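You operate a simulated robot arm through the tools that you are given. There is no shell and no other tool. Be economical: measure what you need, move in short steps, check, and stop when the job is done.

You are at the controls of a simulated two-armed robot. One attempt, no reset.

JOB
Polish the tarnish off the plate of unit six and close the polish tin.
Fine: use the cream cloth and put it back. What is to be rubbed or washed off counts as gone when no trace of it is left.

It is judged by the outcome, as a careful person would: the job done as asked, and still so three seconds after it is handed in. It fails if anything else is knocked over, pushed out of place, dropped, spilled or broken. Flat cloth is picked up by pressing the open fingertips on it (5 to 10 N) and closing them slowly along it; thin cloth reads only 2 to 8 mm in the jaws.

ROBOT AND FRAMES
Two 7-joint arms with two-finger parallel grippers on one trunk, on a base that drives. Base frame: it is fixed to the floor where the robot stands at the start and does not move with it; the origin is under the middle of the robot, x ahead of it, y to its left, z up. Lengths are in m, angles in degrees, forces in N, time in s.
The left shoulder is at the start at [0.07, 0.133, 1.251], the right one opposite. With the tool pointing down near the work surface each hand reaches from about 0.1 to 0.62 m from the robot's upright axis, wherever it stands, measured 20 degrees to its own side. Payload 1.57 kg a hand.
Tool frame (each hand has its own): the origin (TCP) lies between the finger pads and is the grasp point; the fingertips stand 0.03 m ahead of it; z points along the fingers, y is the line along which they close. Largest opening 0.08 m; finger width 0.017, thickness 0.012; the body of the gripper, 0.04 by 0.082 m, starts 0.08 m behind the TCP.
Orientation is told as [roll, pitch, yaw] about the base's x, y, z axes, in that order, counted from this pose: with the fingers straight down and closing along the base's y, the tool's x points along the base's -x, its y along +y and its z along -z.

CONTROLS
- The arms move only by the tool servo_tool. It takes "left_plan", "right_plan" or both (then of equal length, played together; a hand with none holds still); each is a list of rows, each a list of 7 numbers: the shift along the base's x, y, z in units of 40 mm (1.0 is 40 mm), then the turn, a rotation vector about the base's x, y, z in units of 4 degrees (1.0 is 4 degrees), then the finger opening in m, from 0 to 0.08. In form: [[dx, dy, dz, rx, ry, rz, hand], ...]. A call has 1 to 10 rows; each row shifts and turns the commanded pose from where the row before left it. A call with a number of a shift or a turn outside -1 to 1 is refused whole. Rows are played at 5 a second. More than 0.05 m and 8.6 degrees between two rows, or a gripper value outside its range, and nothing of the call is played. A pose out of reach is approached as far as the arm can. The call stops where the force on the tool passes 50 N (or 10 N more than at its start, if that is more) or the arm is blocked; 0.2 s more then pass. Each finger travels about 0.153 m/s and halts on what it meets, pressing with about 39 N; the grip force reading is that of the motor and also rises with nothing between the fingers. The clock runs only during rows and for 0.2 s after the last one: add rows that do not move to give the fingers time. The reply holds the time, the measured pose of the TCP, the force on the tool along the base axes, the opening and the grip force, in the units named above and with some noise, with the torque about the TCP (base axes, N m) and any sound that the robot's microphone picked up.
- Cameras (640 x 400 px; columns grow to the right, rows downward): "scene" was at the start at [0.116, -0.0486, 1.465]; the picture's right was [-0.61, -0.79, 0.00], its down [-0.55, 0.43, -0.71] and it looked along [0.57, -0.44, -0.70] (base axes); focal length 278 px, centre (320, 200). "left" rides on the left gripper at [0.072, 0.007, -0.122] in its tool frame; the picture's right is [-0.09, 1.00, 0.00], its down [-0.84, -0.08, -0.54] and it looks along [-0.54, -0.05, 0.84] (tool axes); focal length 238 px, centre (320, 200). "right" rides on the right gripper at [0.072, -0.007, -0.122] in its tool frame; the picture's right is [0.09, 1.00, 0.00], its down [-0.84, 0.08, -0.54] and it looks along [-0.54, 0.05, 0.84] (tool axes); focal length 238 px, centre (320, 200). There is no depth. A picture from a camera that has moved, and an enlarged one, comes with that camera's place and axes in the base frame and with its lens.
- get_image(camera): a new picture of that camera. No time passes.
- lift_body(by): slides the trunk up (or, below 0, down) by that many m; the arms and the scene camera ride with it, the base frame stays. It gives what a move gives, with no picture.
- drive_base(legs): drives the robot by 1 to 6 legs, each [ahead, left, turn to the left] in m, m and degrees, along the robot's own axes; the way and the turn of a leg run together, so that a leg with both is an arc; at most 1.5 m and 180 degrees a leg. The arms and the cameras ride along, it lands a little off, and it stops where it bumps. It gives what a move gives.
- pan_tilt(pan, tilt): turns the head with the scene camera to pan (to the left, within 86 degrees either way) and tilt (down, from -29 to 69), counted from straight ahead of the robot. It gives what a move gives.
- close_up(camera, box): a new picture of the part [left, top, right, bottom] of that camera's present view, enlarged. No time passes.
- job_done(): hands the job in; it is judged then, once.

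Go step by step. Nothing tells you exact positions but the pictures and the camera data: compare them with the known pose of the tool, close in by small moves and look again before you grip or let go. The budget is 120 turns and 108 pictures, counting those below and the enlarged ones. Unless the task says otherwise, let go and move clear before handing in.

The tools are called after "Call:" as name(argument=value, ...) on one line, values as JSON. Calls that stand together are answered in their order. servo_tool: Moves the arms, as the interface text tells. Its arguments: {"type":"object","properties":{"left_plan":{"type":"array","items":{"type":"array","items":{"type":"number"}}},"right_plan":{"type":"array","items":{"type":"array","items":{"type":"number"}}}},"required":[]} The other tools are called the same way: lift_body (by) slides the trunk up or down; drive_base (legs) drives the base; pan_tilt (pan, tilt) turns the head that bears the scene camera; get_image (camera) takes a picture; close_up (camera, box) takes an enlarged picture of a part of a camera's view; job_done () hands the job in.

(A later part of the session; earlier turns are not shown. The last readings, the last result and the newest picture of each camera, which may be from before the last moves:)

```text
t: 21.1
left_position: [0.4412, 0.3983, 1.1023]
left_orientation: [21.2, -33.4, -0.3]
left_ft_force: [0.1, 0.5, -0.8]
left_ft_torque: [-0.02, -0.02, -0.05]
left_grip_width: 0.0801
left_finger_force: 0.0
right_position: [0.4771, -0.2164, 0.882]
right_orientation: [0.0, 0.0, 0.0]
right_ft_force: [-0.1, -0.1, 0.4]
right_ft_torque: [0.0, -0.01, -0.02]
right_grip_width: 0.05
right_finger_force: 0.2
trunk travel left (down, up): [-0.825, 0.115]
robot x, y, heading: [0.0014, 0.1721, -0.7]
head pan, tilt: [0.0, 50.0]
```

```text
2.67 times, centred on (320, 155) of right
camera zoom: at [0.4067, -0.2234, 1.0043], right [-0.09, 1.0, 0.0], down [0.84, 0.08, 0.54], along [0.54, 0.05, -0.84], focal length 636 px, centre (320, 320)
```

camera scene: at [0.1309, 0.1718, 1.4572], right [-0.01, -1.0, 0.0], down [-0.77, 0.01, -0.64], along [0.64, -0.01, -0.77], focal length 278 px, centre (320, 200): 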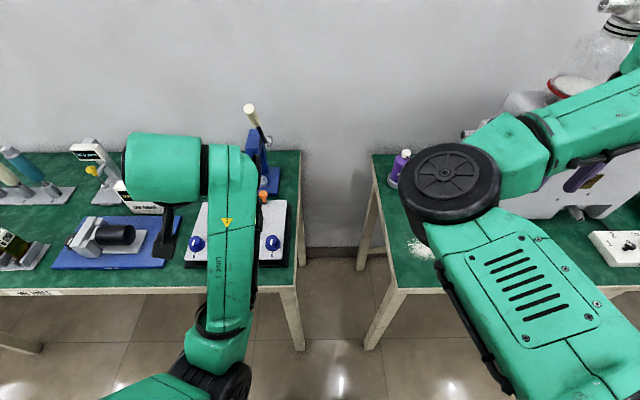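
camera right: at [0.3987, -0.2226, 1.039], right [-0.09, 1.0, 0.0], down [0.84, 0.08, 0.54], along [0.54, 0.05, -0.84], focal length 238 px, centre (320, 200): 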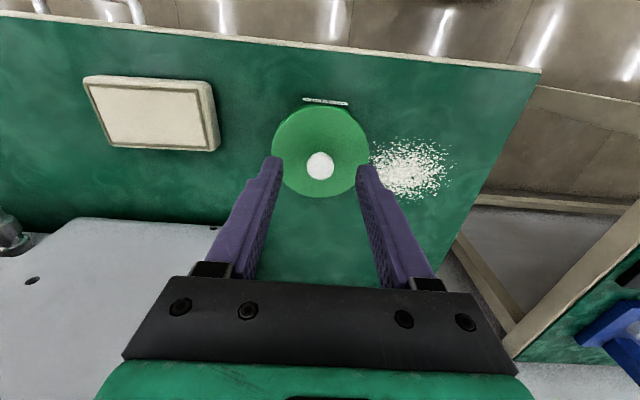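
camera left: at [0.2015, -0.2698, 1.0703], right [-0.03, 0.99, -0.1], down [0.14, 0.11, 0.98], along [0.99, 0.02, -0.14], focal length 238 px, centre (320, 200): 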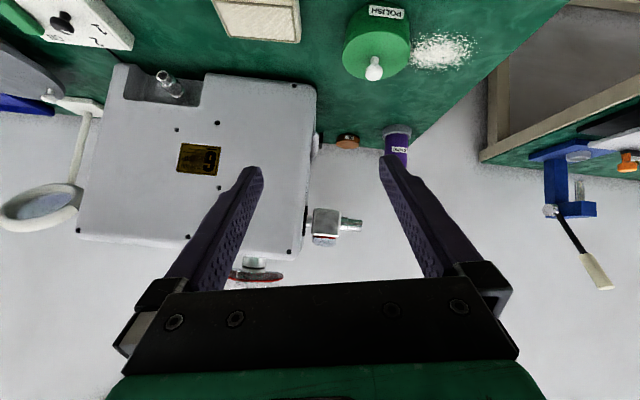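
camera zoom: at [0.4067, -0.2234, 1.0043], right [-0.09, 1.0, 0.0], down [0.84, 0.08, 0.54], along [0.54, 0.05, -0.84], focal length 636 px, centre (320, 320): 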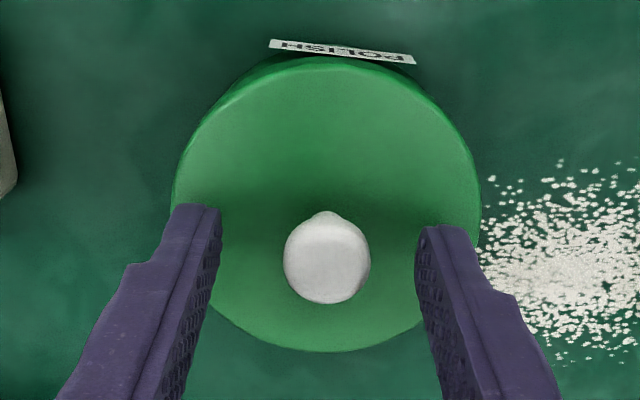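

Call:
servo_tool(right_plan=[[0, 0, 0, 0, 0, 0, 0.035], [0, 0, 0, 0, 0, 0, 0.022], [0, 0, 0, 0, 0, 0, 0.012], [0, 0, 0, 0, 0, 0, 0.012]])

Call:
close_up(camera="right", box=[220, 80, 420, 230])

```text
t: 22.1
left_position: [0.4418, 0.3977, 1.1018]
left_orientation: [21.1, -33.3, -0.3]
left_ft_force: [-0.2, -0.3, 1.0]
left_ft_torque: [-0.01, -0.04, 0.03]
left_grip_width: 0.08
left_finger_force: 0.0
right_position: [0.4784, -0.2162, 0.8821]
right_orientation: [0.0, 0.0, -0.1]
right_ft_force: [0.0, -0.5, 0.2]
right_ft_torque: [-0.02, 0.02, 0.03]
right_grip_width: 0.0202
right_finger_force: 33.7
trunk travel left (down, up): [-0.825, 0.115]
robot x, y, heading: [0.0027, 0.174, -0.7]
head pan, tilt: [0.0, 50.0]
heard: snap
```

```text
2.67 times, centred on (320, 155) of right
camera zoom: at [0.4066, -0.2234, 1.0046], right [-0.09, 1.0, 0.0], down [0.84, 0.08, 0.54], along [0.54, 0.05, -0.84], focal length 636 px, centre (320, 320)
```

zoom: 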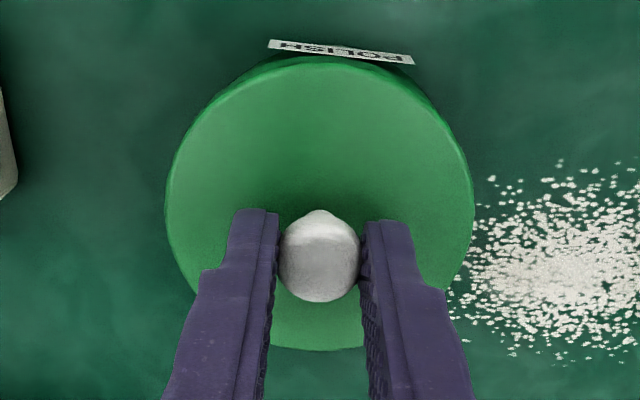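

I heard a snap as the knob was taken and the lid centred itself a couple of mm on the tin. I'll press down gently to make sure it is seated.

Call:
servo_tool(right_plan=[[0, 0, -0.05, 0, 0, 0, 0.012], [0, 0, -0.05, 0, 0, 0, 0.012], [0, 0, -0.05, 0, 0, 0, 0.012]])

Call:
close_up(camera="right", box=[220, 80, 420, 230])

```text
t: 22.9
left_position: [0.4385, 0.4004, 1.1029]
left_orientation: [21.2, -33.5, -0.1]
left_ft_force: [-0.6, 0.2, -0.1]
left_ft_torque: [-0.04, 0.0, 0.01]
left_grip_width: 0.0803
left_finger_force: 0.1
right_position: [0.478, -0.2163, 0.8806]
right_orientation: [-0.3, -0.4, -0.1]
right_ft_force: [2.8, -5.0, 29.3]
right_ft_torque: [-0.08, 0.34, 0.02]
right_grip_width: 0.0205
right_finger_force: 33.4
trunk travel left (down, up): [-0.825, 0.115]
robot x, y, heading: [0.0003, 0.1732, -0.6]
head pan, tilt: [0.0, 50.0]
```

```text
2.67 times, centred on (320, 155) of right
camera zoom: at [0.4051, -0.2221, 1.0036], right [-0.09, 1.0, -0.01], down [0.83, 0.08, 0.55], along [0.55, 0.04, -0.84], focal length 636 px, centre (320, 320)
```

zoom: 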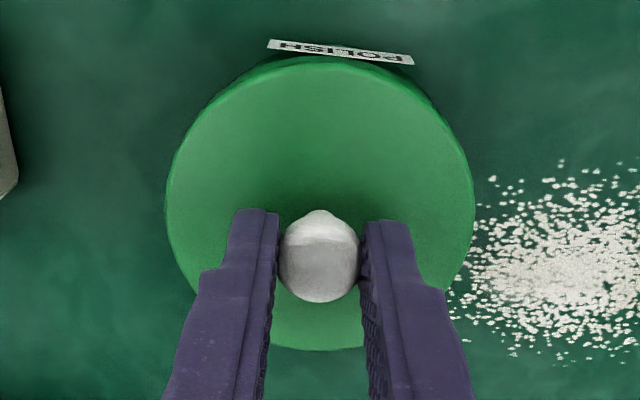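

Pressing gives a firm stop with no more travel. I'll check with a 2–3 mm lift whether the lid is latched to the tin.

Call:
servo_tool(right_plan=[[0, 0, 0.08, 0, 0, 0, 0.012], [0, 0, 0.07, 0, 0, 0, 0.012], [0, 0, 0.06, 0, 0, 0, 0.012], [0, 0, 0, 0, 0, 0, 0.012]])

Call:
close_up(camera="right", box=[220, 80, 420, 230])

```text
t: 23.9
left_position: [0.4421, 0.3982, 1.1024]
left_orientation: [21.2, -33.3, -0.1]
left_ft_force: [-0.6, 0.2, 0.0]
left_ft_torque: [0.03, 0.0, 0.0]
left_grip_width: 0.0801
left_finger_force: 0.1
right_position: [0.4778, -0.2144, 0.8825]
right_orientation: [0.1, 0.2, -0.1]
right_ft_force: [0.0, 0.3, -0.1]
right_ft_torque: [0.02, -0.02, 0.01]
right_grip_width: 0.0201
right_finger_force: 33.8
trunk travel left (down, up): [-0.825, 0.115]
robot x, y, heading: [0.0052, 0.1761, -0.7]
head pan, tilt: [0.0, 50.0]
```

```text
2.67 times, centred on (320, 155) of right
camera zoom: at [0.4067, -0.2222, 1.0058], right [-0.09, 1.0, 0.0], down [0.84, 0.08, 0.54], along [0.54, 0.05, -0.84], focal length 636 px, centre (320, 320)
```

zoom: 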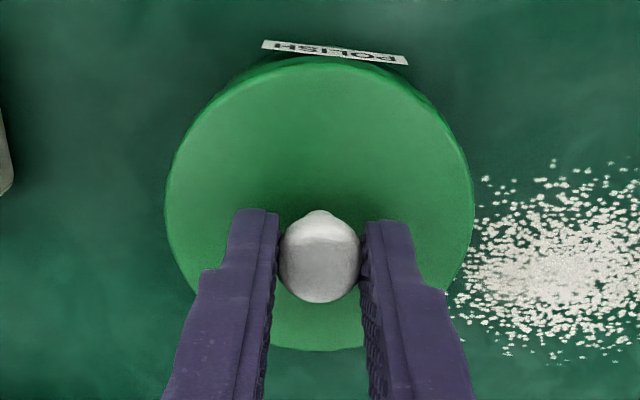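

The lid moves with the hand while the body stays on the bench, so it is not latched. I'll lift it off to see how the tin looks under it.

Call:
servo_tool(right_plan=[[0, 0, 0.2, 0, 0, 0, 0.012], [0, 0, 0.3, 0, 0, 0, 0.012], [0, 0, 0.3, 0, 0, 0, 0.012], [0, 0, 0, 0, 0, 0, 0.012]])

Call:
close_up(camera="right", box=[220, 40, 420, 230])

```text
t: 24.9
left_position: [0.4416, 0.3982, 1.1011]
left_orientation: [21.1, -33.4, -0.3]
left_ft_force: [-0.6, -0.2, 0.1]
left_ft_torque: [0.03, 0.0, -0.01]
left_grip_width: 0.0799
left_finger_force: 0.1
right_position: [0.4798, -0.2165, 0.9159]
right_orientation: [0.1, 0.0, 0.0]
right_ft_force: [-0.1, 0.1, -0.1]
right_ft_torque: [-0.02, -0.01, 0.02]
right_grip_width: 0.0204
right_finger_force: 34.0
trunk travel left (down, up): [-0.825, 0.115]
robot x, y, heading: [0.0026, 0.1744, -0.6]
head pan, tilt: [0.0, 50.0]
```

```text
2.11 times, centred on (320, 135) of right
camera zoom: at [0.4075, -0.2232, 1.0389], right [-0.09, 1.0, 0.0], down [0.84, 0.08, 0.54], along [0.54, 0.05, -0.84], focal length 502 px, centre (320, 337)
```

zoom: 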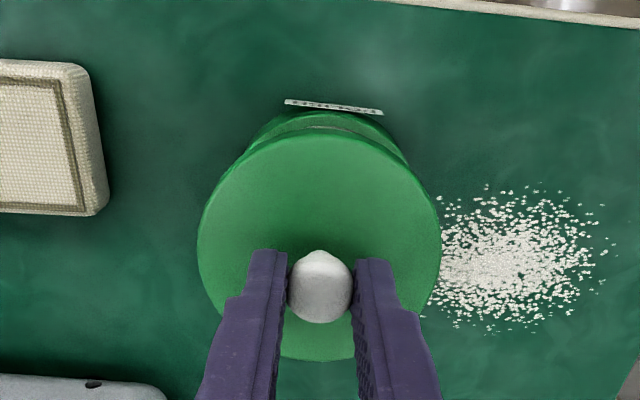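

Call:
servo_tool(right_plan=[[0, 0, 0.5, 0, 0, 0, 0.012], [0.5, 0, 0.5, 0, 0, 0, 0.012], [0.5, 0, 0, 0, 0, 0, 0.012], [0.5, 0, 0, 0, 0, 0, 0.012], [0, 0, 0, 0, 0, 0, 0.012]])

Call:
close_up(camera="right", box=[220, 0, 460, 180])

```text
t: 26.1
left_position: [0.441, 0.3984, 1.1034]
left_orientation: [21.1, -33.3, -0.2]
left_ft_force: [0.3, 0.6, -0.2]
left_ft_torque: [0.0, 0.01, -0.01]
left_grip_width: 0.0799
left_finger_force: 0.1
right_position: [0.5394, -0.2148, 0.9556]
right_orientation: [0.0, 0.0, -0.1]
right_ft_force: [0.2, -0.2, 0.1]
right_ft_torque: [-0.01, 0.01, 0.01]
right_grip_width: 0.0202
right_finger_force: 34.6
trunk travel left (down, up): [-0.825, 0.115]
robot x, y, heading: [0.0007, 0.1726, -0.6]
head pan, tilt: [0.0, 50.0]
```

```text
2.22 times, centred on (340, 90) of right
camera zoom: at [0.4667, -0.2223, 1.0793], right [-0.09, 1.0, 0.0], down [0.84, 0.08, 0.54], along [0.54, 0.05, -0.84], focal length 530 px, centre (276, 444)
```

zoom: 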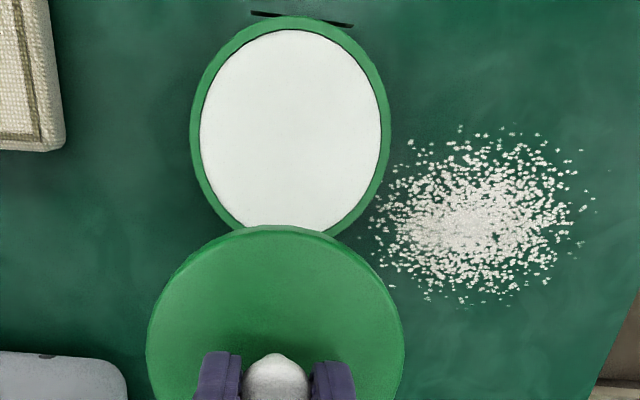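

The body is an open tin of white polish centred at about (0.475, -0.216). I'll bring the lid back over it, centre it, and press until it snaps.

Call:
servo_tool(right_plan=[[-0.5, 0, 0, 0, 0, 0, 0.012], [-0.5, 0, 0, 0, 0, 0, 0.012], [-0.5, 0, 0, 0, 0, 0, 0.012], [-0.08, -0.02, -0.5, 0, 0, 0, 0.012], [0, 0, -0.5, 0, 0, 0, 0.012], [0, 0, -0.4, 0, 0, 0, 0.012], [0, 0, 0, 0, 0, 0, 0.012]])

Call:
close_up(camera="right", box=[220, 40, 420, 230])

```text
t: 27.7
left_position: [0.4415, 0.3977, 1.1019]
left_orientation: [21.2, -33.3, -0.1]
left_ft_force: [1.1, 0.5, -0.3]
left_ft_torque: [-0.03, -0.02, -0.01]
left_grip_width: 0.0801
left_finger_force: 0.1
right_position: [0.4743, -0.2157, 0.8993]
right_orientation: [0.0, 0.0, -0.2]
right_ft_force: [0.1, -0.3, -0.4]
right_ft_torque: [0.0, 0.0, -0.01]
right_grip_width: 0.02
right_finger_force: 33.6
trunk travel left (down, up): [-0.825, 0.115]
robot x, y, heading: [0.0051, 0.1725, -0.9]
head pan, tilt: [0.0, 50.0]
```

```text
2.11 times, centred on (320, 135) of right
camera zoom: at [0.4032, -0.2236, 1.0225], right [-0.09, 1.0, 0.0], down [0.84, 0.08, 0.54], along [0.54, 0.05, -0.84], focal length 502 px, centre (320, 337)
```

zoom: 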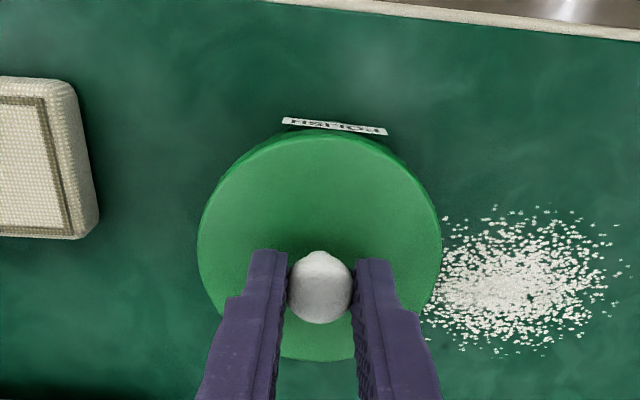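

Call:
servo_tool(right_plan=[[0.09, -0.01, -0.2, 0, 0, 0, 0.012], [0, 0, -0.15, 0, 0, 0, 0.012], [0, 0, -0.08, 0, 0, 0, 0.012], [0, 0, -0.05, 0, 0, 0, 0.012], [0, 0, 0, 0, 0, 0, 0.012]])

Call:
close_up(camera="right", box=[220, 80, 420, 230])

```text
t: 28.9
left_position: [0.4409, 0.3984, 1.1023]
left_orientation: [21.2, -33.4, -0.1]
left_ft_force: [0.3, 0.3, -0.4]
left_ft_torque: [0.03, -0.02, -0.03]
left_grip_width: 0.0799
left_finger_force: 0.1
right_position: [0.4777, -0.2172, 0.8819]
right_orientation: [-0.1, -0.2, -0.1]
right_ft_force: [1.3, -0.1, 4.7]
right_ft_torque: [0.02, -0.06, 0.02]
right_grip_width: 0.0202
right_finger_force: 34.8
trunk travel left (down, up): [-0.825, 0.115]
robot x, y, heading: [0.0015, 0.1734, -0.8]
head pan, tilt: [0.0, 50.0]
```

```text
2.67 times, centred on (320, 155) of right
camera zoom: at [0.4071, -0.2241, 1.0043], right [-0.09, 1.0, 0.0], down [0.84, 0.08, 0.54], along [0.54, 0.05, -0.84], focal length 636 px, centre (320, 320)
```

zoom: 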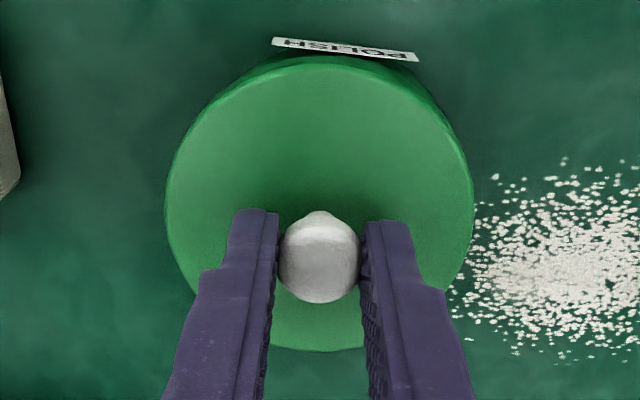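

Call:
servo_tool(right_plan=[[0, 0.03, -0.08, 0, 0, 0, 0.012], [0, 0, -0.08, 0, 0, 0, 0.012], [0, 0, -0.05, 0, 0, 0, 0.012], [0, 0, 0, 0, 0, 0, 0.012]])

```text
t: 29.9
left_position: [0.4367, 0.4012, 1.1036]
left_orientation: [21.0, -33.7, -0.1]
left_ft_force: [0.8, -0.2, 0.1]
left_ft_torque: [0.0, 0.02, 0.0]
left_grip_width: 0.0802
left_finger_force: 0.0
right_position: [0.4778, -0.2139, 0.8791]
right_orientation: [-0.4, -0.6, -0.1]
right_ft_force: [4.9, -5.1, 39.6]
right_ft_torque: [-0.08, -0.23, -0.03]
right_grip_width: 0.0203
right_finger_force: 33.7
trunk travel left (down, up): [-0.825, 0.115]
robot x, y, heading: [0.0041, 0.1737, -0.8]
head pan, tilt: [0.0, 50.0]
heard: snap
```

It snapped under the press, so the lid should be on. I'll ease off the force, open the fingers and lift clear.

Call:
servo_tool(right_plan=[[0, 0, 0.08, 0, 0, 0, 0.012], [0, 0, 0.06, 0, 0, 0, 0.012], [0, 0, 0, 0, 0, 0, 0.03], [0, 0, 0, 0, 0, 0, 0.05]])

Call:
close_up(camera="right", box=[220, 80, 420, 230])

```text
t: 30.9
left_position: [0.441, 0.3993, 1.1015]
left_orientation: [21.2, -33.3, -0.2]
left_ft_force: [-0.6, -0.1, -0.2]
left_ft_torque: [0.0, 0.0, 0.02]
left_grip_width: 0.08
left_finger_force: 0.0
right_position: [0.4772, -0.2137, 0.8782]
right_orientation: [0.1, 0.2, -0.2]
right_ft_force: [-0.3, 0.9, -0.1]
right_ft_torque: [-0.01, 0.02, -0.02]
right_grip_width: 0.0502
right_finger_force: 0.1
trunk travel left (down, up): [-0.825, 0.115]
robot x, y, heading: [0.0016, 0.1722, -0.7]
head pan, tilt: [0.0, 50.0]
```

```text
2.67 times, centred on (320, 155) of right
camera zoom: at [0.4062, -0.2222, 1.0004], right [-0.09, 1.0, 0.0], down [0.84, 0.08, 0.54], along [0.54, 0.05, -0.84], focal length 636 px, centre (320, 320)
```

zoom: 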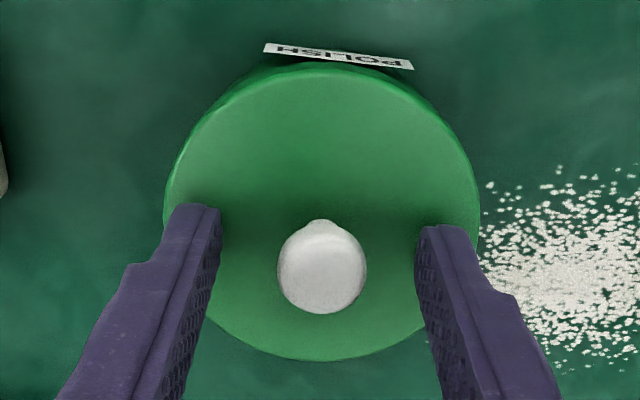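

Now up and clear; then I'll drive right to bring the hand over the cloth.

Call:
servo_tool(right_plan=[[0, 0, 0.3, 0, 0, 0, 0.05], [0, 0, 0.5, 0, 0, 0, 0.08], [0, 0, 0.9, 0, 0, 0, 0.08], [0, 0, 0.9, 0, 0, 0, 0.08], [-0.3, 0, 0.9, 0, 0, 0, 0.08]])

Call:
drive_base(legs=[[0, -0.15, 0.6]])

Call:
get_image(camera="right")

Call:
close_up(camera="right", box=[380, 60, 560, 170])

```text
t: 32.1
left_position: [0.4406, 0.3988, 1.1026]
left_orientation: [21.2, -33.3, -0.2]
left_ft_force: [-0.3, -0.5, -0.6]
left_ft_torque: [0.0, -0.03, 0.0]
left_grip_width: 0.0803
left_finger_force: 0.1
right_position: [0.4678, -0.2149, 1.018]
right_orientation: [0.1, 0.0, -0.1]
right_ft_force: [0.7, -1.0, 0.6]
right_ft_torque: [-0.02, 0.0, -0.05]
right_grip_width: 0.0799
right_finger_force: 0.0
trunk travel left (down, up): [-0.825, 0.115]
robot x, y, heading: [0.0003, 0.1711, -0.9]
head pan, tilt: [0.0, 50.0]
```

```text
t: 33.4
left_position: [0.4389, 0.2525, 1.101]
left_orientation: [21.1, -33.2, 0.4]
left_ft_force: [-0.1, 0.4, 1.4]
left_ft_torque: [-0.01, -0.01, -0.01]
left_grip_width: 0.08
left_finger_force: 0.1
right_position: [0.4706, -0.3608, 1.0186]
right_orientation: [-0.1, 0.0, 0.4]
right_ft_force: [-0.2, 0.3, 0.0]
right_ft_torque: [-0.02, -0.03, 0.01]
right_grip_width: 0.08
right_finger_force: 0.1
trunk travel left (down, up): [-0.825, 0.115]
robot x, y, heading: [0.0016, 0.0227, -0.1]
head pan, tilt: [0.0, 50.0]
```

```text
59 pictures are left
camera right: at [0.3993, -0.3682, 1.1415], right [-0.1, 1.0, 0.0], down [0.84, 0.08, 0.54], along [0.54, 0.05, -0.84], focal length 238 px, centre (320, 200)
```

right: 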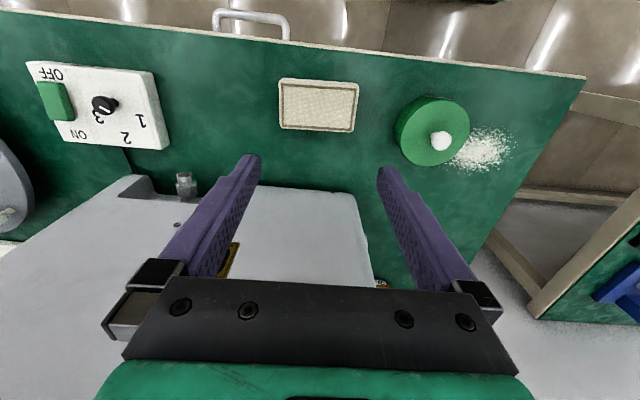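

```text
3.56 times, centred on (470, 115) of right
camera zoom: at [0.3993, -0.3682, 1.1415], right [-0.1, 1.0, 0.0], down [0.84, 0.08, 0.54], along [0.54, 0.05, -0.84], focal length 848 px, centre (-213, 502)
```

zoom: 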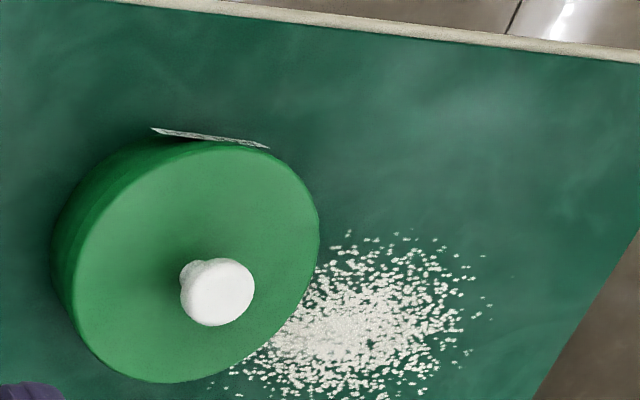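

The lid sits level on the tin. Next the cloth at about (0.46, -0.365), some 0.10 × 0.055 m: I'll grip it across the short side, so the hand must turn 90° about the vertical. I'll turn it here in the air.

Call:
servo_tool(right_plan=[[0, 0, 0, 0, 0, 1, 0.08], [0, 0, 0, 0, 0, 1, 0.08], [0, 0, 0, 0, 0, 1, 0.08], [0, 0, 0, 0, 0, 1, 0.08], [0, 0, 0, 0, 0, 1, 0.08], [0, 0, 0, 0, 0, 1, 0.08], [0, 0, 0, 0, 0, 1, 0.08], [0, 0, 0, 0, 0, 1, 0.08], [0, 0, 0, 0, 0, 1, 0.08], [0, 0, 0, 0, 0, 1, 0.08]])

Call:
servo_tool(right_plan=[[0, 0, 0, 0, 0, 1, 0.08], [0, 0, 0, 0, 0, 1, 0.08], [0, 0, 0, 0, 0, 1, 0.08], [0, 0, 0, 0, 0, 1, 0.08], [0, 0, 0, 0, 0, 1, 0.08], [0, 0, 0, 0, 0, 1, 0.08], [0, 0, 0, 0, 0, 1, 0.08], [0, 0, 0, 0, 0, 1, 0.08], [0, 0, 0, 0, 0, 1, 0.08], [0, 0, 0, 0, 0, 1, 0.08]])

```text
t: 35.6
left_position: [0.4394, 0.2505, 1.1033]
left_orientation: [21.3, -33.3, 0.4]
left_ft_force: [1.0, 0.6, 0.5]
left_ft_torque: [0.0, -0.03, -0.02]
left_grip_width: 0.0799
left_finger_force: 0.2
right_position: [0.4707, -0.3627, 1.016]
right_orientation: [-0.1, -0.1, 40.4]
right_ft_force: [-0.4, 0.0, 0.1]
right_ft_torque: [0.03, 0.0, -0.01]
right_grip_width: 0.0801
right_finger_force: 0.1
trunk travel left (down, up): [-0.825, 0.115]
robot x, y, heading: [-0.0026, 0.023, -0.1]
head pan, tilt: [0.0, 50.0]
```

```text
t: 37.8
left_position: [0.438, 0.2522, 1.1023]
left_orientation: [21.3, -33.3, 0.3]
left_ft_force: [0.3, 1.2, -0.7]
left_ft_torque: [-0.01, 0.02, 0.01]
left_grip_width: 0.0798
left_finger_force: 0.0
right_position: [0.4703, -0.363, 1.0173]
right_orientation: [0.0, -0.1, 80.5]
right_ft_force: [0.5, -0.2, 0.6]
right_ft_torque: [-0.02, 0.01, 0.02]
right_grip_width: 0.0801
right_finger_force: 0.1
trunk travel left (down, up): [-0.825, 0.115]
robot x, y, heading: [0.0024, 0.0251, -0.1]
head pan, tilt: [0.0, 50.0]
```

Call:
servo_tool(right_plan=[[-0.1, 0, 0, 0, 0, 1, 0.08], [-0.15, 0, 0, 0, 0, 1, 0.08], [0, 0, -0.6, 0, 0, 0.4, 0.08], [0, 0, -0.7, 0, 0, 0, 0.08], [0, 0, -0.7, 0, 0, 0, 0.08], [0, 0, -0.5, 0, 0, 0, 0.08]])

Call:
get_image(camera="right")

Call:
get_image(camera="scene")

```text
t: 39.2
left_position: [0.4391, 0.2512, 1.1016]
left_orientation: [21.1, -33.3, 0.4]
left_ft_force: [-0.3, 0.5, 0.1]
left_ft_torque: [0.02, -0.03, -0.01]
left_grip_width: 0.08
left_finger_force: 0.1
right_position: [0.4606, -0.3626, 0.9169]
right_orientation: [-0.1, 0.0, 89.9]
right_ft_force: [-1.1, 0.3, -0.8]
right_ft_torque: [-0.04, 0.01, -0.01]
right_grip_width: 0.0799
right_finger_force: 0.0
trunk travel left (down, up): [-0.825, 0.115]
robot x, y, heading: [0.0009, 0.022, -0.3]
head pan, tilt: [0.0, 50.0]
```

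```text
57 pictures are left
camera right: at [0.4681, -0.4346, 1.0394], right [-1.0, -0.09, 0.0], down [-0.08, 0.84, 0.54], along [-0.05, 0.54, -0.84], focal length 238 px, centre (320, 200)
```

right: 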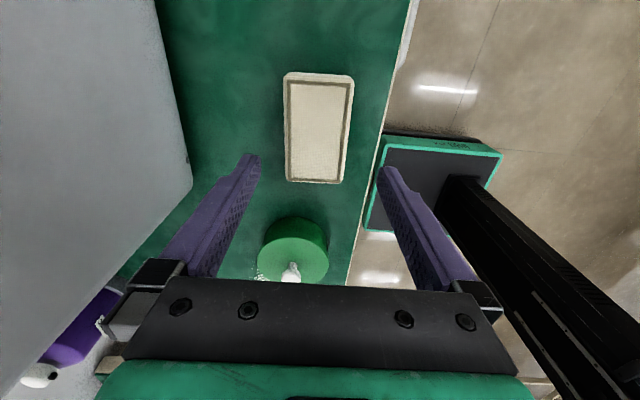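

```text
56 pictures are left
camera scene: at [0.1301, 0.0231, 1.4572], right [0.0, -1.0, 0.0], down [-0.77, 0.0, -0.64], along [0.64, 0.0, -0.77], focal length 278 px, centre (320, 200)
```

scene: 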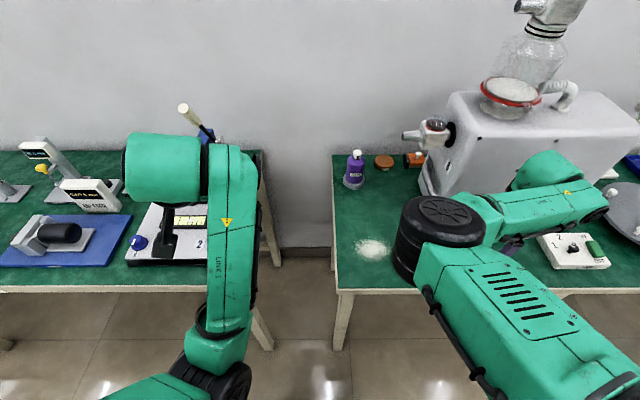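

Call:
close_up(camera="right", box=[230, 50, 410, 200])

```text
2.67 times, centred on (320, 125) of right
camera zoom: at [0.4681, -0.4346, 1.0394], right [-1.0, -0.09, 0.0], down [-0.08, 0.84, 0.54], along [-0.05, 0.54, -0.84], focal length 636 px, centre (320, 400)
```

zoom: 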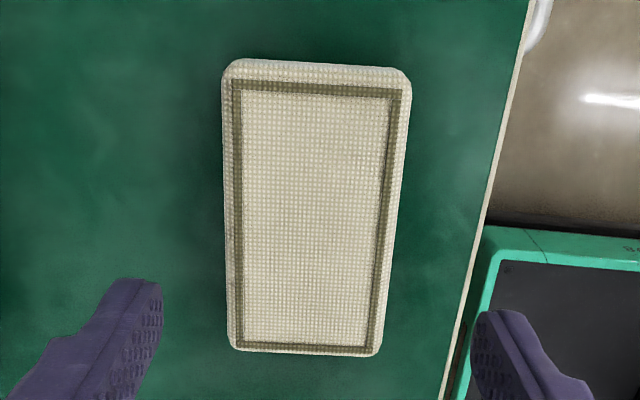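

The cloth centre is about (0.463, -0.360), turned about 2°. I'll straddle it and lower until the fingertips just feel the bench.

Call:
servo_tool(right_plan=[[0.06, 0.06, -0.6, 0, 0, 0.5, 0.08], [0, 0, -0.6, 0, 0, 0, 0.08], [0, 0, -0.5, 0, 0, 0, 0.08], [0, 0, 0, 0, 0, 0, 0.08]])

Call:
get_image(camera="right")

```text
t: 40.2
left_position: [0.4391, 0.2513, 1.1011]
left_orientation: [21.2, -33.3, 0.4]
left_ft_force: [-0.4, -0.3, -0.5]
left_ft_torque: [-0.03, 0.01, 0.01]
left_grip_width: 0.08
left_finger_force: 0.0
right_position: [0.4618, -0.3579, 0.8478]
right_orientation: [0.0, 0.0, 91.9]
right_ft_force: [0.5, 0.3, 0.0]
right_ft_torque: [0.01, 0.03, -0.02]
right_grip_width: 0.0799
right_finger_force: 0.1
trunk travel left (down, up): [-0.825, 0.115]
robot x, y, heading: [0.0006, 0.0211, -0.1]
head pan, tilt: [0.0, 50.0]
```

```text
54 pictures are left
camera right: at [0.4718, -0.4314, 0.9719], right [-0.99, -0.13, 0.0], down [-0.11, 0.83, 0.54], along [-0.07, 0.54, -0.84], focal length 238 px, centre (320, 200)
```

right: 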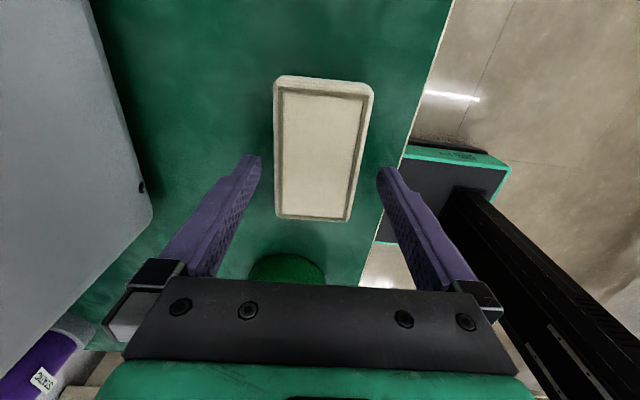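

Call:
servo_tool(right_plan=[[0.02, -0.03, -0.4, 0, 0, 0, 0.08], [0, 0, -0.25, 0, 0, 0, 0.08], [0, 0, -0.1, 0, 0, 0, 0.08], [0, 0, 0, 0, 0, 0, 0.08]])

Call:
close_up(camera="right", box=[220, 60, 420, 240])

```text
t: 41.1
left_position: [0.4319, 0.2557, 1.1035]
left_orientation: [20.9, -33.5, 0.5]
left_ft_force: [0.3, 0.3, 0.4]
left_ft_torque: [-0.03, 0.04, 0.0]
left_grip_width: 0.08
left_finger_force: 0.1
right_position: [0.4629, -0.3607, 0.831]
right_orientation: [-0.8, 0.7, 91.9]
right_ft_force: [-11.3, 7.5, 25.7]
right_ft_torque: [0.38, 1.52, -0.23]
right_grip_width: 0.08
right_finger_force: 0.1
trunk travel left (down, up): [-0.825, 0.115]
robot x, y, heading: [0.0026, 0.0212, -0.3]
head pan, tilt: [0.0, 50.0]
stopped in row 4 (right hand): the force on the tool passed its limit at 56 N (the readings are from after the stop); the commanded pose is now the measured one
```

```text
2.22 times, centred on (320, 150) of right
camera zoom: at [0.4708, -0.432, 0.9546], right [-0.99, -0.13, -0.01], down [-0.11, 0.84, 0.53], along [-0.06, 0.53, -0.85], focal length 530 px, centre (320, 311)
```

zoom: 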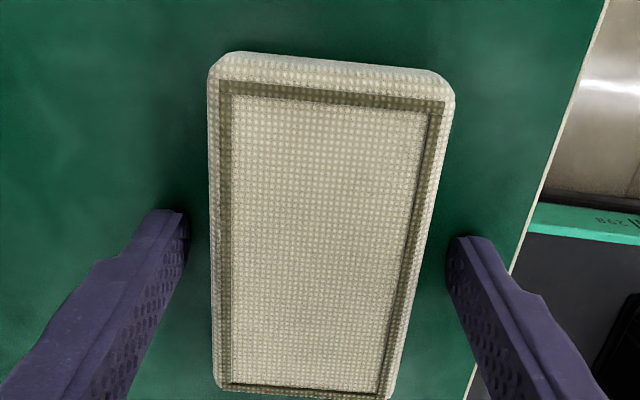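

The tips touched the bench at about z 0.801. I'll raise 9 mm and close on the cloth slowly.

Call:
servo_tool(right_plan=[[0, 0, 0.22, 0.2, -0.17, 0, 0.08], [0, 0, 0, 0, 0, 0, 0.075], [0, 0, 0, 0, 0, 0, 0.07], [0, 0, 0, 0, 0, 0, 0.065], [0, 0, 0, 0, 0, 0, 0.058], [0, 0, 0, 0, 0, 0, 0.05], [0, 0, 0, 0, 0, 0, 0.045], [0, 0, 0, 0, 0, 0, 0.045]])

Call:
close_up(camera="right", box=[220, 60, 420, 240])

```text
t: 42.9
left_position: [0.4403, 0.2512, 1.1022]
left_orientation: [21.1, -33.3, 0.3]
left_ft_force: [-0.1, -0.4, -0.7]
left_ft_torque: [0.03, -0.01, 0.01]
left_grip_width: 0.0801
left_finger_force: 0.0
right_position: [0.4672, -0.3652, 0.8337]
right_orientation: [-1.2, -0.3, 92.0]
right_ft_force: [0.0, -0.1, 0.4]
right_ft_torque: [0.01, 0.02, 0.0]
right_grip_width: 0.0584
right_finger_force: 39.0
trunk travel left (down, up): [-0.825, 0.115]
robot x, y, heading: [0.0049, 0.0223, -0.4]
head pan, tilt: [0.0, 50.0]
```

```text
2.22 times, centred on (320, 150) of right
camera zoom: at [0.474, -0.438, 0.9561], right [-0.99, -0.13, -0.02], down [-0.12, 0.83, 0.55], along [-0.05, 0.54, -0.84], focal length 530 px, centre (320, 311)
```

zoom: 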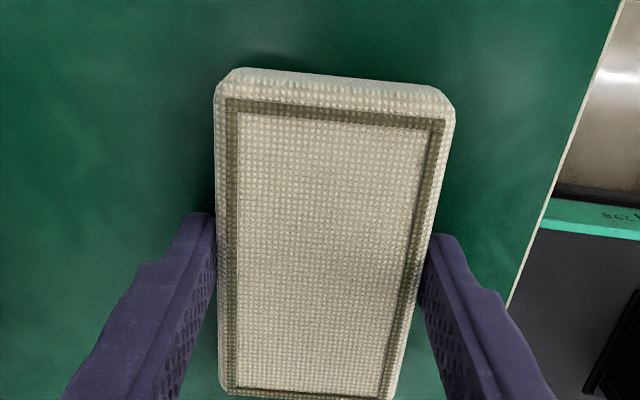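

The cloth is gripped (58 mm), but only about 4 mm sticks out past the tips. I'll re-grip 6 mm higher so that more of the pad faces forward.

Call:
servo_tool(right_plan=[[0, 0, 0, 0, 0, 0, 0.07], [0, 0.1, 0.15, 0.3, 0.07, 0, 0.076], [0, 0, 0, 0, 0, 0, 0.07], [0, 0, 0, 0, 0, 0, 0.065], [0, 0, 0, 0, 0, 0, 0.058], [0, 0, 0, 0, 0, 0, 0.05], [0, 0, 0, 0, 0, 0, 0.045], [0, 0, 0, 0, 0, 0, 0.045]])

Call:
servo_tool(right_plan=[[0, 0, 0.3, 0, 0, 0, 0.045], [0, 0, 0.5, 0, 0, 0, 0.045], [0, 0, 0.7, 0, 0, 0, 0.045], [0, 0, 0.8, 0, 0, 0, 0.045], [0, 0, 0, 0, 0, 0, 0.045]])

Call:
get_image(camera="right")

```text
t: 44.7
left_position: [0.4384, 0.2513, 1.1009]
left_orientation: [21.2, -33.3, 0.3]
left_ft_force: [1.1, 0.1, 0.2]
left_ft_torque: [0.03, 0.0, 0.01]
left_grip_width: 0.08
left_finger_force: 0.0
right_position: [0.4681, -0.3612, 0.8387]
right_orientation: [-1.0, -1.6, 91.9]
right_ft_force: [0.4, 0.2, 0.6]
right_ft_torque: [-0.02, -0.01, 0.02]
right_grip_width: 0.0586
right_finger_force: 38.7
trunk travel left (down, up): [-0.825, 0.115]
robot x, y, heading: [0.0017, 0.0224, -0.2]
head pan, tilt: [0.0, 50.0]
```

```text
t: 45.9
left_position: [0.4385, 0.2515, 1.1021]
left_orientation: [21.3, -33.3, 0.3]
left_ft_force: [0.4, 0.3, 0.8]
left_ft_torque: [-0.01, -0.02, -0.02]
left_grip_width: 0.08
left_finger_force: 0.1
right_position: [0.4659, -0.3616, 0.9319]
right_orientation: [-1.0, -1.6, 92.0]
right_ft_force: [-0.2, -0.6, 0.2]
right_ft_torque: [0.0, -0.02, 0.01]
right_grip_width: 0.0586
right_finger_force: 38.9
trunk travel left (down, up): [-0.825, 0.115]
robot x, y, heading: [0.0023, 0.0218, -0.1]
head pan, tilt: [0.0, 50.0]
```

```text
51 pictures are left
camera right: at [0.4744, -0.4365, 1.0534], right [-0.99, -0.13, -0.02], down [-0.11, 0.82, 0.56], along [-0.06, 0.56, -0.83], focal length 238 px, centre (320, 200)
```

right: 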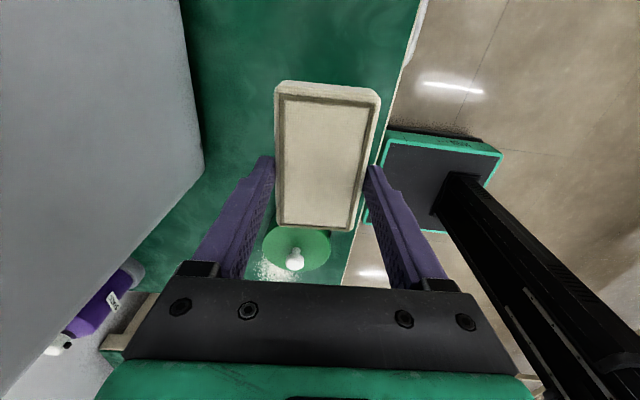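

The cloth is held firmly. I'll raise a little, drive right 0.1 m, and start tipping the hand forward in free air.

Call:
servo_tool(right_plan=[[-0.3, 0, 0.7, 0, 0, 0, 0.045], [-0.3, 0, 0.7, 0, 0, 0, 0.045], [-0.3, 0, 0.7, 0, 0, 0, 0.045]])

Call:
drive_base(legs=[[0, -0.1, 0]])

Call:
servo_tool(right_plan=[[0, 0, 0, 0, -1, 0, 0.045], [0, 0, 0, 0, -1, 0, 0.045], [0, 0, 0, 0, -1, 0, 0.045], [0, 0, 0, 0, -1, 0, 0.045], [0, 0, 0, 0, -1, 0, 0.045], [0, 0, 0, 0, -1, 0, 0.045], [0, 0, 0, 0, -1, 0, 0.045], [0, 0, 0, 0, -1, 0, 0.045], [0, 0, 0, 0, -1, 0, 0.045], [0, 0, 0, 0, -1, 0, 0.045]])

Call:
get_image(camera="scene")

```text
t: 46.7
left_position: [0.4391, 0.25, 1.1015]
left_orientation: [21.1, -33.3, 0.4]
left_ft_force: [0.3, -0.4, 1.0]
left_ft_torque: [-0.03, 0.01, 0.0]
left_grip_width: 0.08
left_finger_force: 0.2
right_position: [0.4309, -0.3614, 1.0173]
right_orientation: [-1.0, -1.6, 92.0]
right_ft_force: [1.1, -0.1, -0.3]
right_ft_torque: [0.03, 0.01, 0.01]
right_grip_width: 0.0583
right_finger_force: 39.2
trunk travel left (down, up): [-0.825, 0.115]
robot x, y, heading: [0.0019, 0.0201, 0.2]
head pan, tilt: [0.0, 50.0]
```

```text
t: 47.8
left_position: [0.438, 0.1525, 1.1008]
left_orientation: [21.1, -33.4, 0.4]
left_ft_force: [-1.5, 0.3, 0.1]
left_ft_torque: [-0.01, 0.0, 0.0]
left_grip_width: 0.0798
left_finger_force: 0.0
right_position: [0.4315, -0.4586, 1.0189]
right_orientation: [-1.1, -1.5, 92.0]
right_ft_force: [0.0, -0.7, 0.1]
right_ft_torque: [0.01, -0.01, 0.01]
right_grip_width: 0.0584
right_finger_force: 38.7
trunk travel left (down, up): [-0.825, 0.115]
robot x, y, heading: [0.0007, -0.0767, -0.3]
head pan, tilt: [0.0, 50.0]
```

```text
t: 50.0
left_position: [0.4374, 0.1508, 1.1023]
left_orientation: [21.2, -33.2, 0.3]
left_ft_force: [0.4, 1.0, -0.3]
left_ft_torque: [-0.01, -0.03, -0.04]
left_grip_width: 0.0798
left_finger_force: 0.1
right_position: [0.4355, -0.4796, 1.0249]
right_orientation: [-40.9, -0.1, 92.8]
right_ft_force: [-0.2, 0.2, -0.1]
right_ft_torque: [-0.02, -0.02, 0.01]
right_grip_width: 0.0587
right_finger_force: 39.2
right hand out of reach, approached as far as the arm can: row 9, 10
trunk travel left (down, up): [-0.825, 0.115]
robot x, y, heading: [0.0015, -0.0804, 0.1]
head pan, tilt: [0.0, 50.0]
```

```text
50 pictures are left
camera scene: at [0.13, -0.0766, 1.4572], right [0.0, -1.0, 0.0], down [-0.77, 0.0, -0.64], along [0.64, 0.0, -0.77], focal length 278 px, centre (320, 200)
```

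scene: 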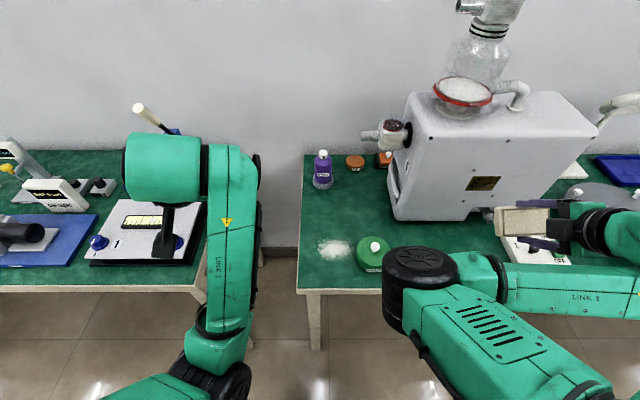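

The tilt reached 41° and then the wrist ran out. A more stretched arm should allow a level hand, so I'll back the base off 0.2 m, reach forward, and tip further.

Call:
drive_base(legs=[[-0.2, 0, 0]])

Call:
servo_tool(right_plan=[[0.8, 0.2, -0.2, 0, 0, 0, 0.045], [0.8, 0.2, -0.2, 0, 0, 0, 0.045], [0.8, 0.2, -0.2, 0, 0, 0, 0.045], [0.8, 0.2, -0.2, 0, 0, 0, 0.045], [0.4, 0, 0, 0, -1, 0, 0.045], [0.4, 0, 0, 0, -1, 0, 0.045], [0, 0, 0, 0, -1, 0, 0.045], [0, 0, 0, 0, -1, 0, 0.045], [0, 0, 0, 0, -1, 0, 0.045], [0, 0, 0, 0, -1, 0, 0.045]])

Call:
get_image(camera="scene")

```text
t: 51.6
left_position: [0.2402, 0.1524, 1.1016]
left_orientation: [21.2, -33.2, 0.4]
left_ft_force: [0.1, 0.2, 0.4]
left_ft_torque: [0.0, 0.03, -0.02]
left_grip_width: 0.0801
left_finger_force: 0.0
right_position: [0.2374, -0.4792, 1.0249]
right_orientation: [-40.7, -0.1, 92.9]
right_ft_force: [-0.4, -0.4, -1.5]
right_ft_torque: [-0.01, 0.05, -0.01]
right_grip_width: 0.0586
right_finger_force: 39.4
trunk travel left (down, up): [-0.825, 0.115]
robot x, y, heading: [-0.2024, -0.0756, -0.2]
head pan, tilt: [0.0, 50.0]
```

```text
t: 53.8
left_position: [0.2376, 0.1501, 1.1022]
left_orientation: [21.3, -33.3, 0.4]
left_ft_force: [-0.4, -0.6, -1.1]
left_ft_torque: [-0.01, -0.01, 0.0]
left_grip_width: 0.08
left_finger_force: 0.0
right_position: [0.3984, -0.4514, 0.9923]
right_orientation: [-64.9, 1.1, 92.7]
right_ft_force: [0.5, 0.4, -1.0]
right_ft_torque: [0.0, 0.03, -0.02]
right_grip_width: 0.0585
right_finger_force: 38.7
right hand out of reach, approached as far as the arm can: row 7
trunk travel left (down, up): [-0.825, 0.115]
robot x, y, heading: [-0.2001, -0.0804, 0.1]
head pan, tilt: [0.0, 50.0]
```

```text
49 pictures are left
camera scene: at [-0.0704, -0.0772, 1.4572], right [0.0, -1.0, 0.0], down [-0.77, 0.0, -0.64], along [0.64, 0.0, -0.77], focal length 278 px, centre (320, 200)
```

scene: 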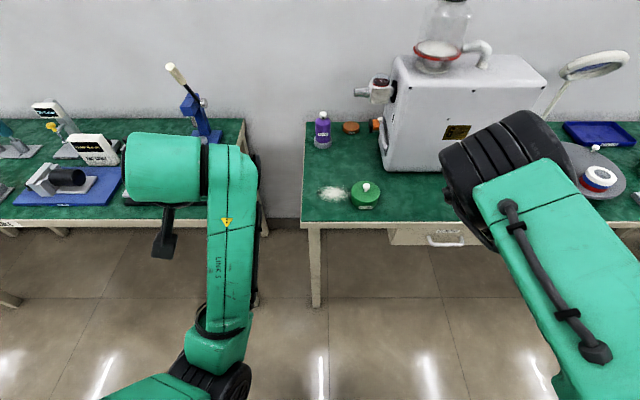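

The tilt is now 65° with the arm reaching forward. I'll continue to 90°.

Call:
servo_tool(right_plan=[[0.2, 0, 0, 0, -1, 0, 0.045], [0.2, 0, 0, 0, -1, 0, 0.045], [0.2, 0, 0, 0, -1, 0, 0.045], [0.2, 0, 0, 0, -1, 0, 0.045], [0.2, 0, 0, 0, -1, 0, 0.045], [0.2, 0, 0, 0, -1, 0, 0.045], [0, 0, 0, 0, -0.25, 0, 0.045], [0, 0, 0, 0, 0, 0, 0.045]])

Call:
get_image(camera="right")

```text
t: 55.6
left_position: [0.2385, 0.1532, 1.1012]
left_orientation: [21.2, -33.3, 0.4]
left_ft_force: [-0.1, 1.0, 0.4]
left_ft_torque: [-0.01, -0.01, -0.01]
left_grip_width: 0.0801
left_finger_force: 0.1
right_position: [0.4417, -0.5527, 1.0759]
right_orientation: [-89.6, 2.1, 92.2]
right_ft_force: [0.2, -0.3, 0.3]
right_ft_torque: [0.0, -0.01, 0.02]
right_grip_width: 0.0584
right_finger_force: 39.0
right hand out of reach, approached as far as the arm can: row 1, 2, 3, 4, 5, 6, 7
trunk travel left (down, up): [-0.825, 0.115]
robot x, y, heading: [-0.1985, -0.0763, -0.1]
head pan, tilt: [0.0, 50.0]
```

```text
48 pictures are left
camera right: at [0.322, -0.6294, 1.0868], right [0.0, -0.13, -0.99], down [-0.57, 0.81, -0.1], along [0.82, 0.57, -0.08], focal length 238 px, centre (320, 200)
```

right: 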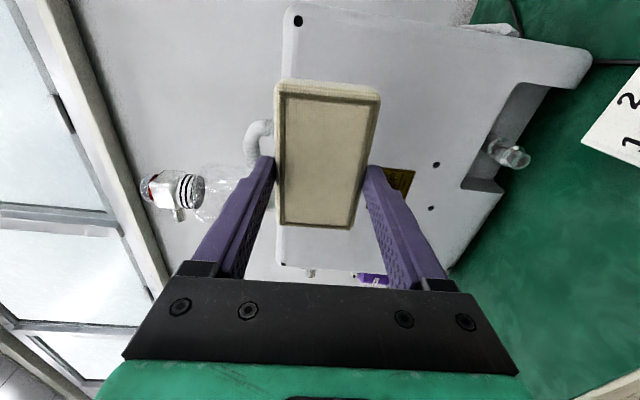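

The hand is level now, only shifted up and right. I can correct that with the trunk and base: lower the trunk 0.11 m and drive left 0.08 m.

Call:
lift_body(by=-0.11)

Call:
drive_base(legs=[[0, 0.08, 0]])

Call:
servo_tool(right_plan=[[0.2, 0, 0, 0, 0, 0, 0.045], [0.2, 0, 0, 0, 0, 0, 0.045], [0, 0.2, 0, 0, 0, 0, 0.045], [0, 0.2, 0, 0, 0, 0, 0.045]])

Call:
get_image(camera="right")

Call:
get_image(camera="scene")

```text
t: 57.0
left_position: [0.2373, 0.153, 0.992]
left_orientation: [21.3, -33.4, 0.4]
left_ft_force: [-0.6, 0.8, 0.1]
left_ft_torque: [0.03, -0.04, 0.04]
left_grip_width: 0.0799
left_finger_force: 0.0
right_position: [0.4398, -0.553, 0.9655]
right_orientation: [-89.5, 2.1, 92.2]
right_ft_force: [-0.2, 0.4, -0.1]
right_ft_torque: [-0.02, 0.03, -0.01]
right_grip_width: 0.0588
right_finger_force: 38.7
trunk travel left (down, up): [-0.715, 0.225]
robot x, y, heading: [-0.1976, -0.0795, 0.0]
head pan, tilt: [0.0, 50.0]
```

```text
t: 58.1
left_position: [0.2381, 0.232, 0.9931]
left_orientation: [21.3, -33.3, 0.5]
left_ft_force: [0.3, 0.2, -0.2]
left_ft_torque: [0.0, -0.03, 0.02]
left_grip_width: 0.0799
left_finger_force: 0.0
right_position: [0.4407, -0.4719, 0.9652]
right_orientation: [-89.5, 2.0, 92.3]
right_ft_force: [-0.2, -0.2, -0.7]
right_ft_torque: [0.03, -0.02, 0.01]
right_grip_width: 0.0585
right_finger_force: 38.6
trunk travel left (down, up): [-0.715, 0.225]
robot x, y, heading: [-0.1969, 0.0002, -0.2]
head pan, tilt: [0.0, 50.0]
```

```text
t: 59.1
left_position: [0.2381, 0.2319, 0.9919]
left_orientation: [21.3, -33.2, 0.5]
left_ft_force: [0.4, -0.3, 0.8]
left_ft_torque: [-0.03, 0.02, 0.0]
left_grip_width: 0.0801
left_finger_force: 0.0
right_position: [0.4556, -0.4619, 0.9724]
right_orientation: [-89.1, 2.2, 92.5]
right_ft_force: [-0.3, 0.6, 0.0]
right_ft_torque: [-0.01, 0.03, 0.03]
right_grip_width: 0.0588
right_finger_force: 38.8
right hand out of reach, approached as far as the arm can: row 3, 4
trunk travel left (down, up): [-0.715, 0.225]
robot x, y, heading: [-0.1993, 0.0031, 0.1]
head pan, tilt: [0.0, 50.0]
```

```text
47 pictures are left
camera right: at [0.3365, -0.5401, 0.9843], right [-0.01, -0.13, -0.99], down [-0.58, 0.81, -0.1], along [0.81, 0.57, -0.08], focal length 238 px, centre (320, 200)
```

right: 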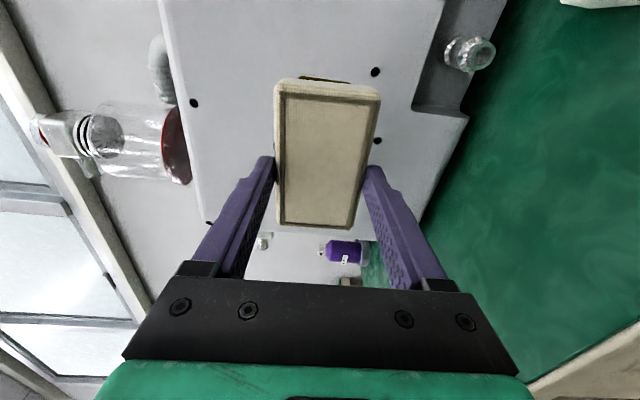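

```text
46 pictures are left
camera scene: at [-0.0704, 0.0036, 1.3472], right [0.0, -1.0, 0.0], down [-0.77, 0.0, -0.64], along [0.64, 0.0, -0.77], focal length 278 px, centre (320, 200)
```

scene: 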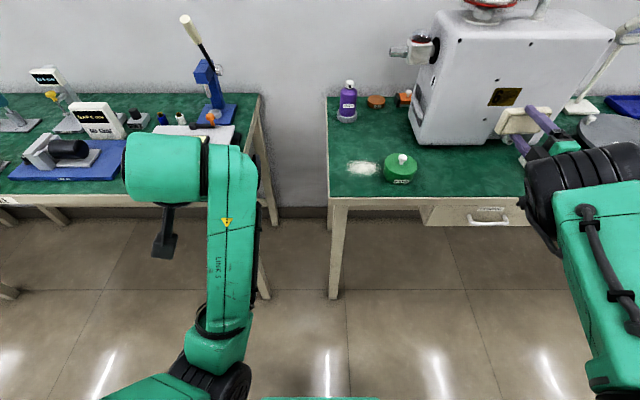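

The pad faces the plate squarely. I'll drive forward 0.07 m toward it and check for level and alignment.

Call:
drive_base(legs=[[0.07, 0.01, 0]])

Call:
get_image(camera="scene")

Call:
get_image(camera="right")

```text
t: 60.1
left_position: [0.3069, 0.2417, 0.9932]
left_orientation: [21.3, -33.2, 0.4]
left_ft_force: [-0.5, -0.7, -0.1]
left_ft_torque: [-0.02, 0.0, 0.01]
left_grip_width: 0.08
left_finger_force: 0.0
right_position: [0.5234, -0.4518, 0.9737]
right_orientation: [-89.2, 2.1, 92.4]
right_ft_force: [0.0, -0.4, -0.4]
right_ft_torque: [-0.07, 0.0, 0.01]
right_grip_width: 0.0586
right_finger_force: 39.5
trunk travel left (down, up): [-0.715, 0.225]
robot x, y, heading: [-0.1278, 0.0138, 0.1]
head pan, tilt: [0.0, 50.0]
```

```text
45 pictures are left
camera scene: at [-0.0019, 0.0139, 1.3473], right [0.0, -1.0, 0.0], down [-0.77, 0.0, -0.64], along [0.64, 0.0, -0.77], focal length 278 px, centre (320, 200)
```

scene: 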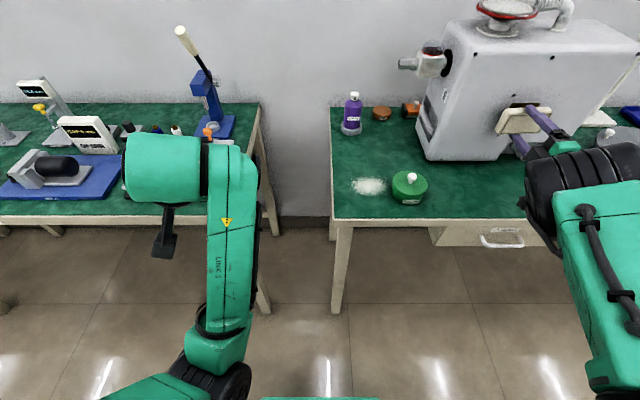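

```text
44 pictures are left
camera right: at [0.405, -0.5302, 0.9847], right [-0.01, -0.13, -0.99], down [-0.58, 0.81, -0.1], along [0.82, 0.57, -0.08], focal length 238 px, centre (320, 200)
```

right: 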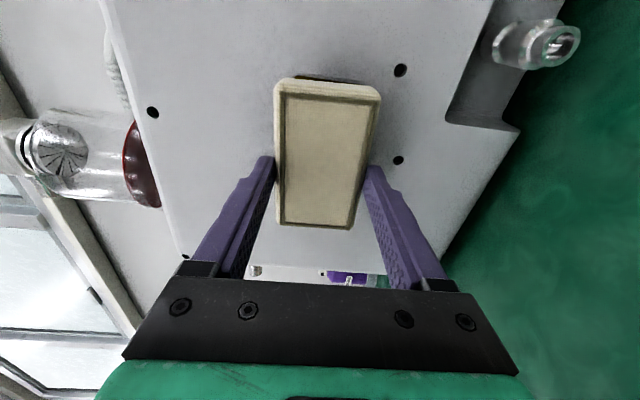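

Call:
close_up(camera="scene", box=[410, 80, 570, 180])

```text
4.00 times, centred on (490, 130) of scene
camera zoom: at [-0.0019, 0.0139, 1.3473], right [0.0, -1.0, 0.0], down [-0.77, 0.0, -0.64], along [0.64, 0.0, -0.77], focal length 1114 px, centre (-360, 480)
```

zoom: 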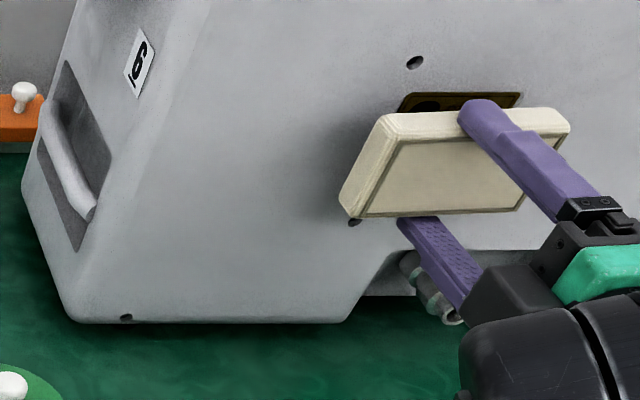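

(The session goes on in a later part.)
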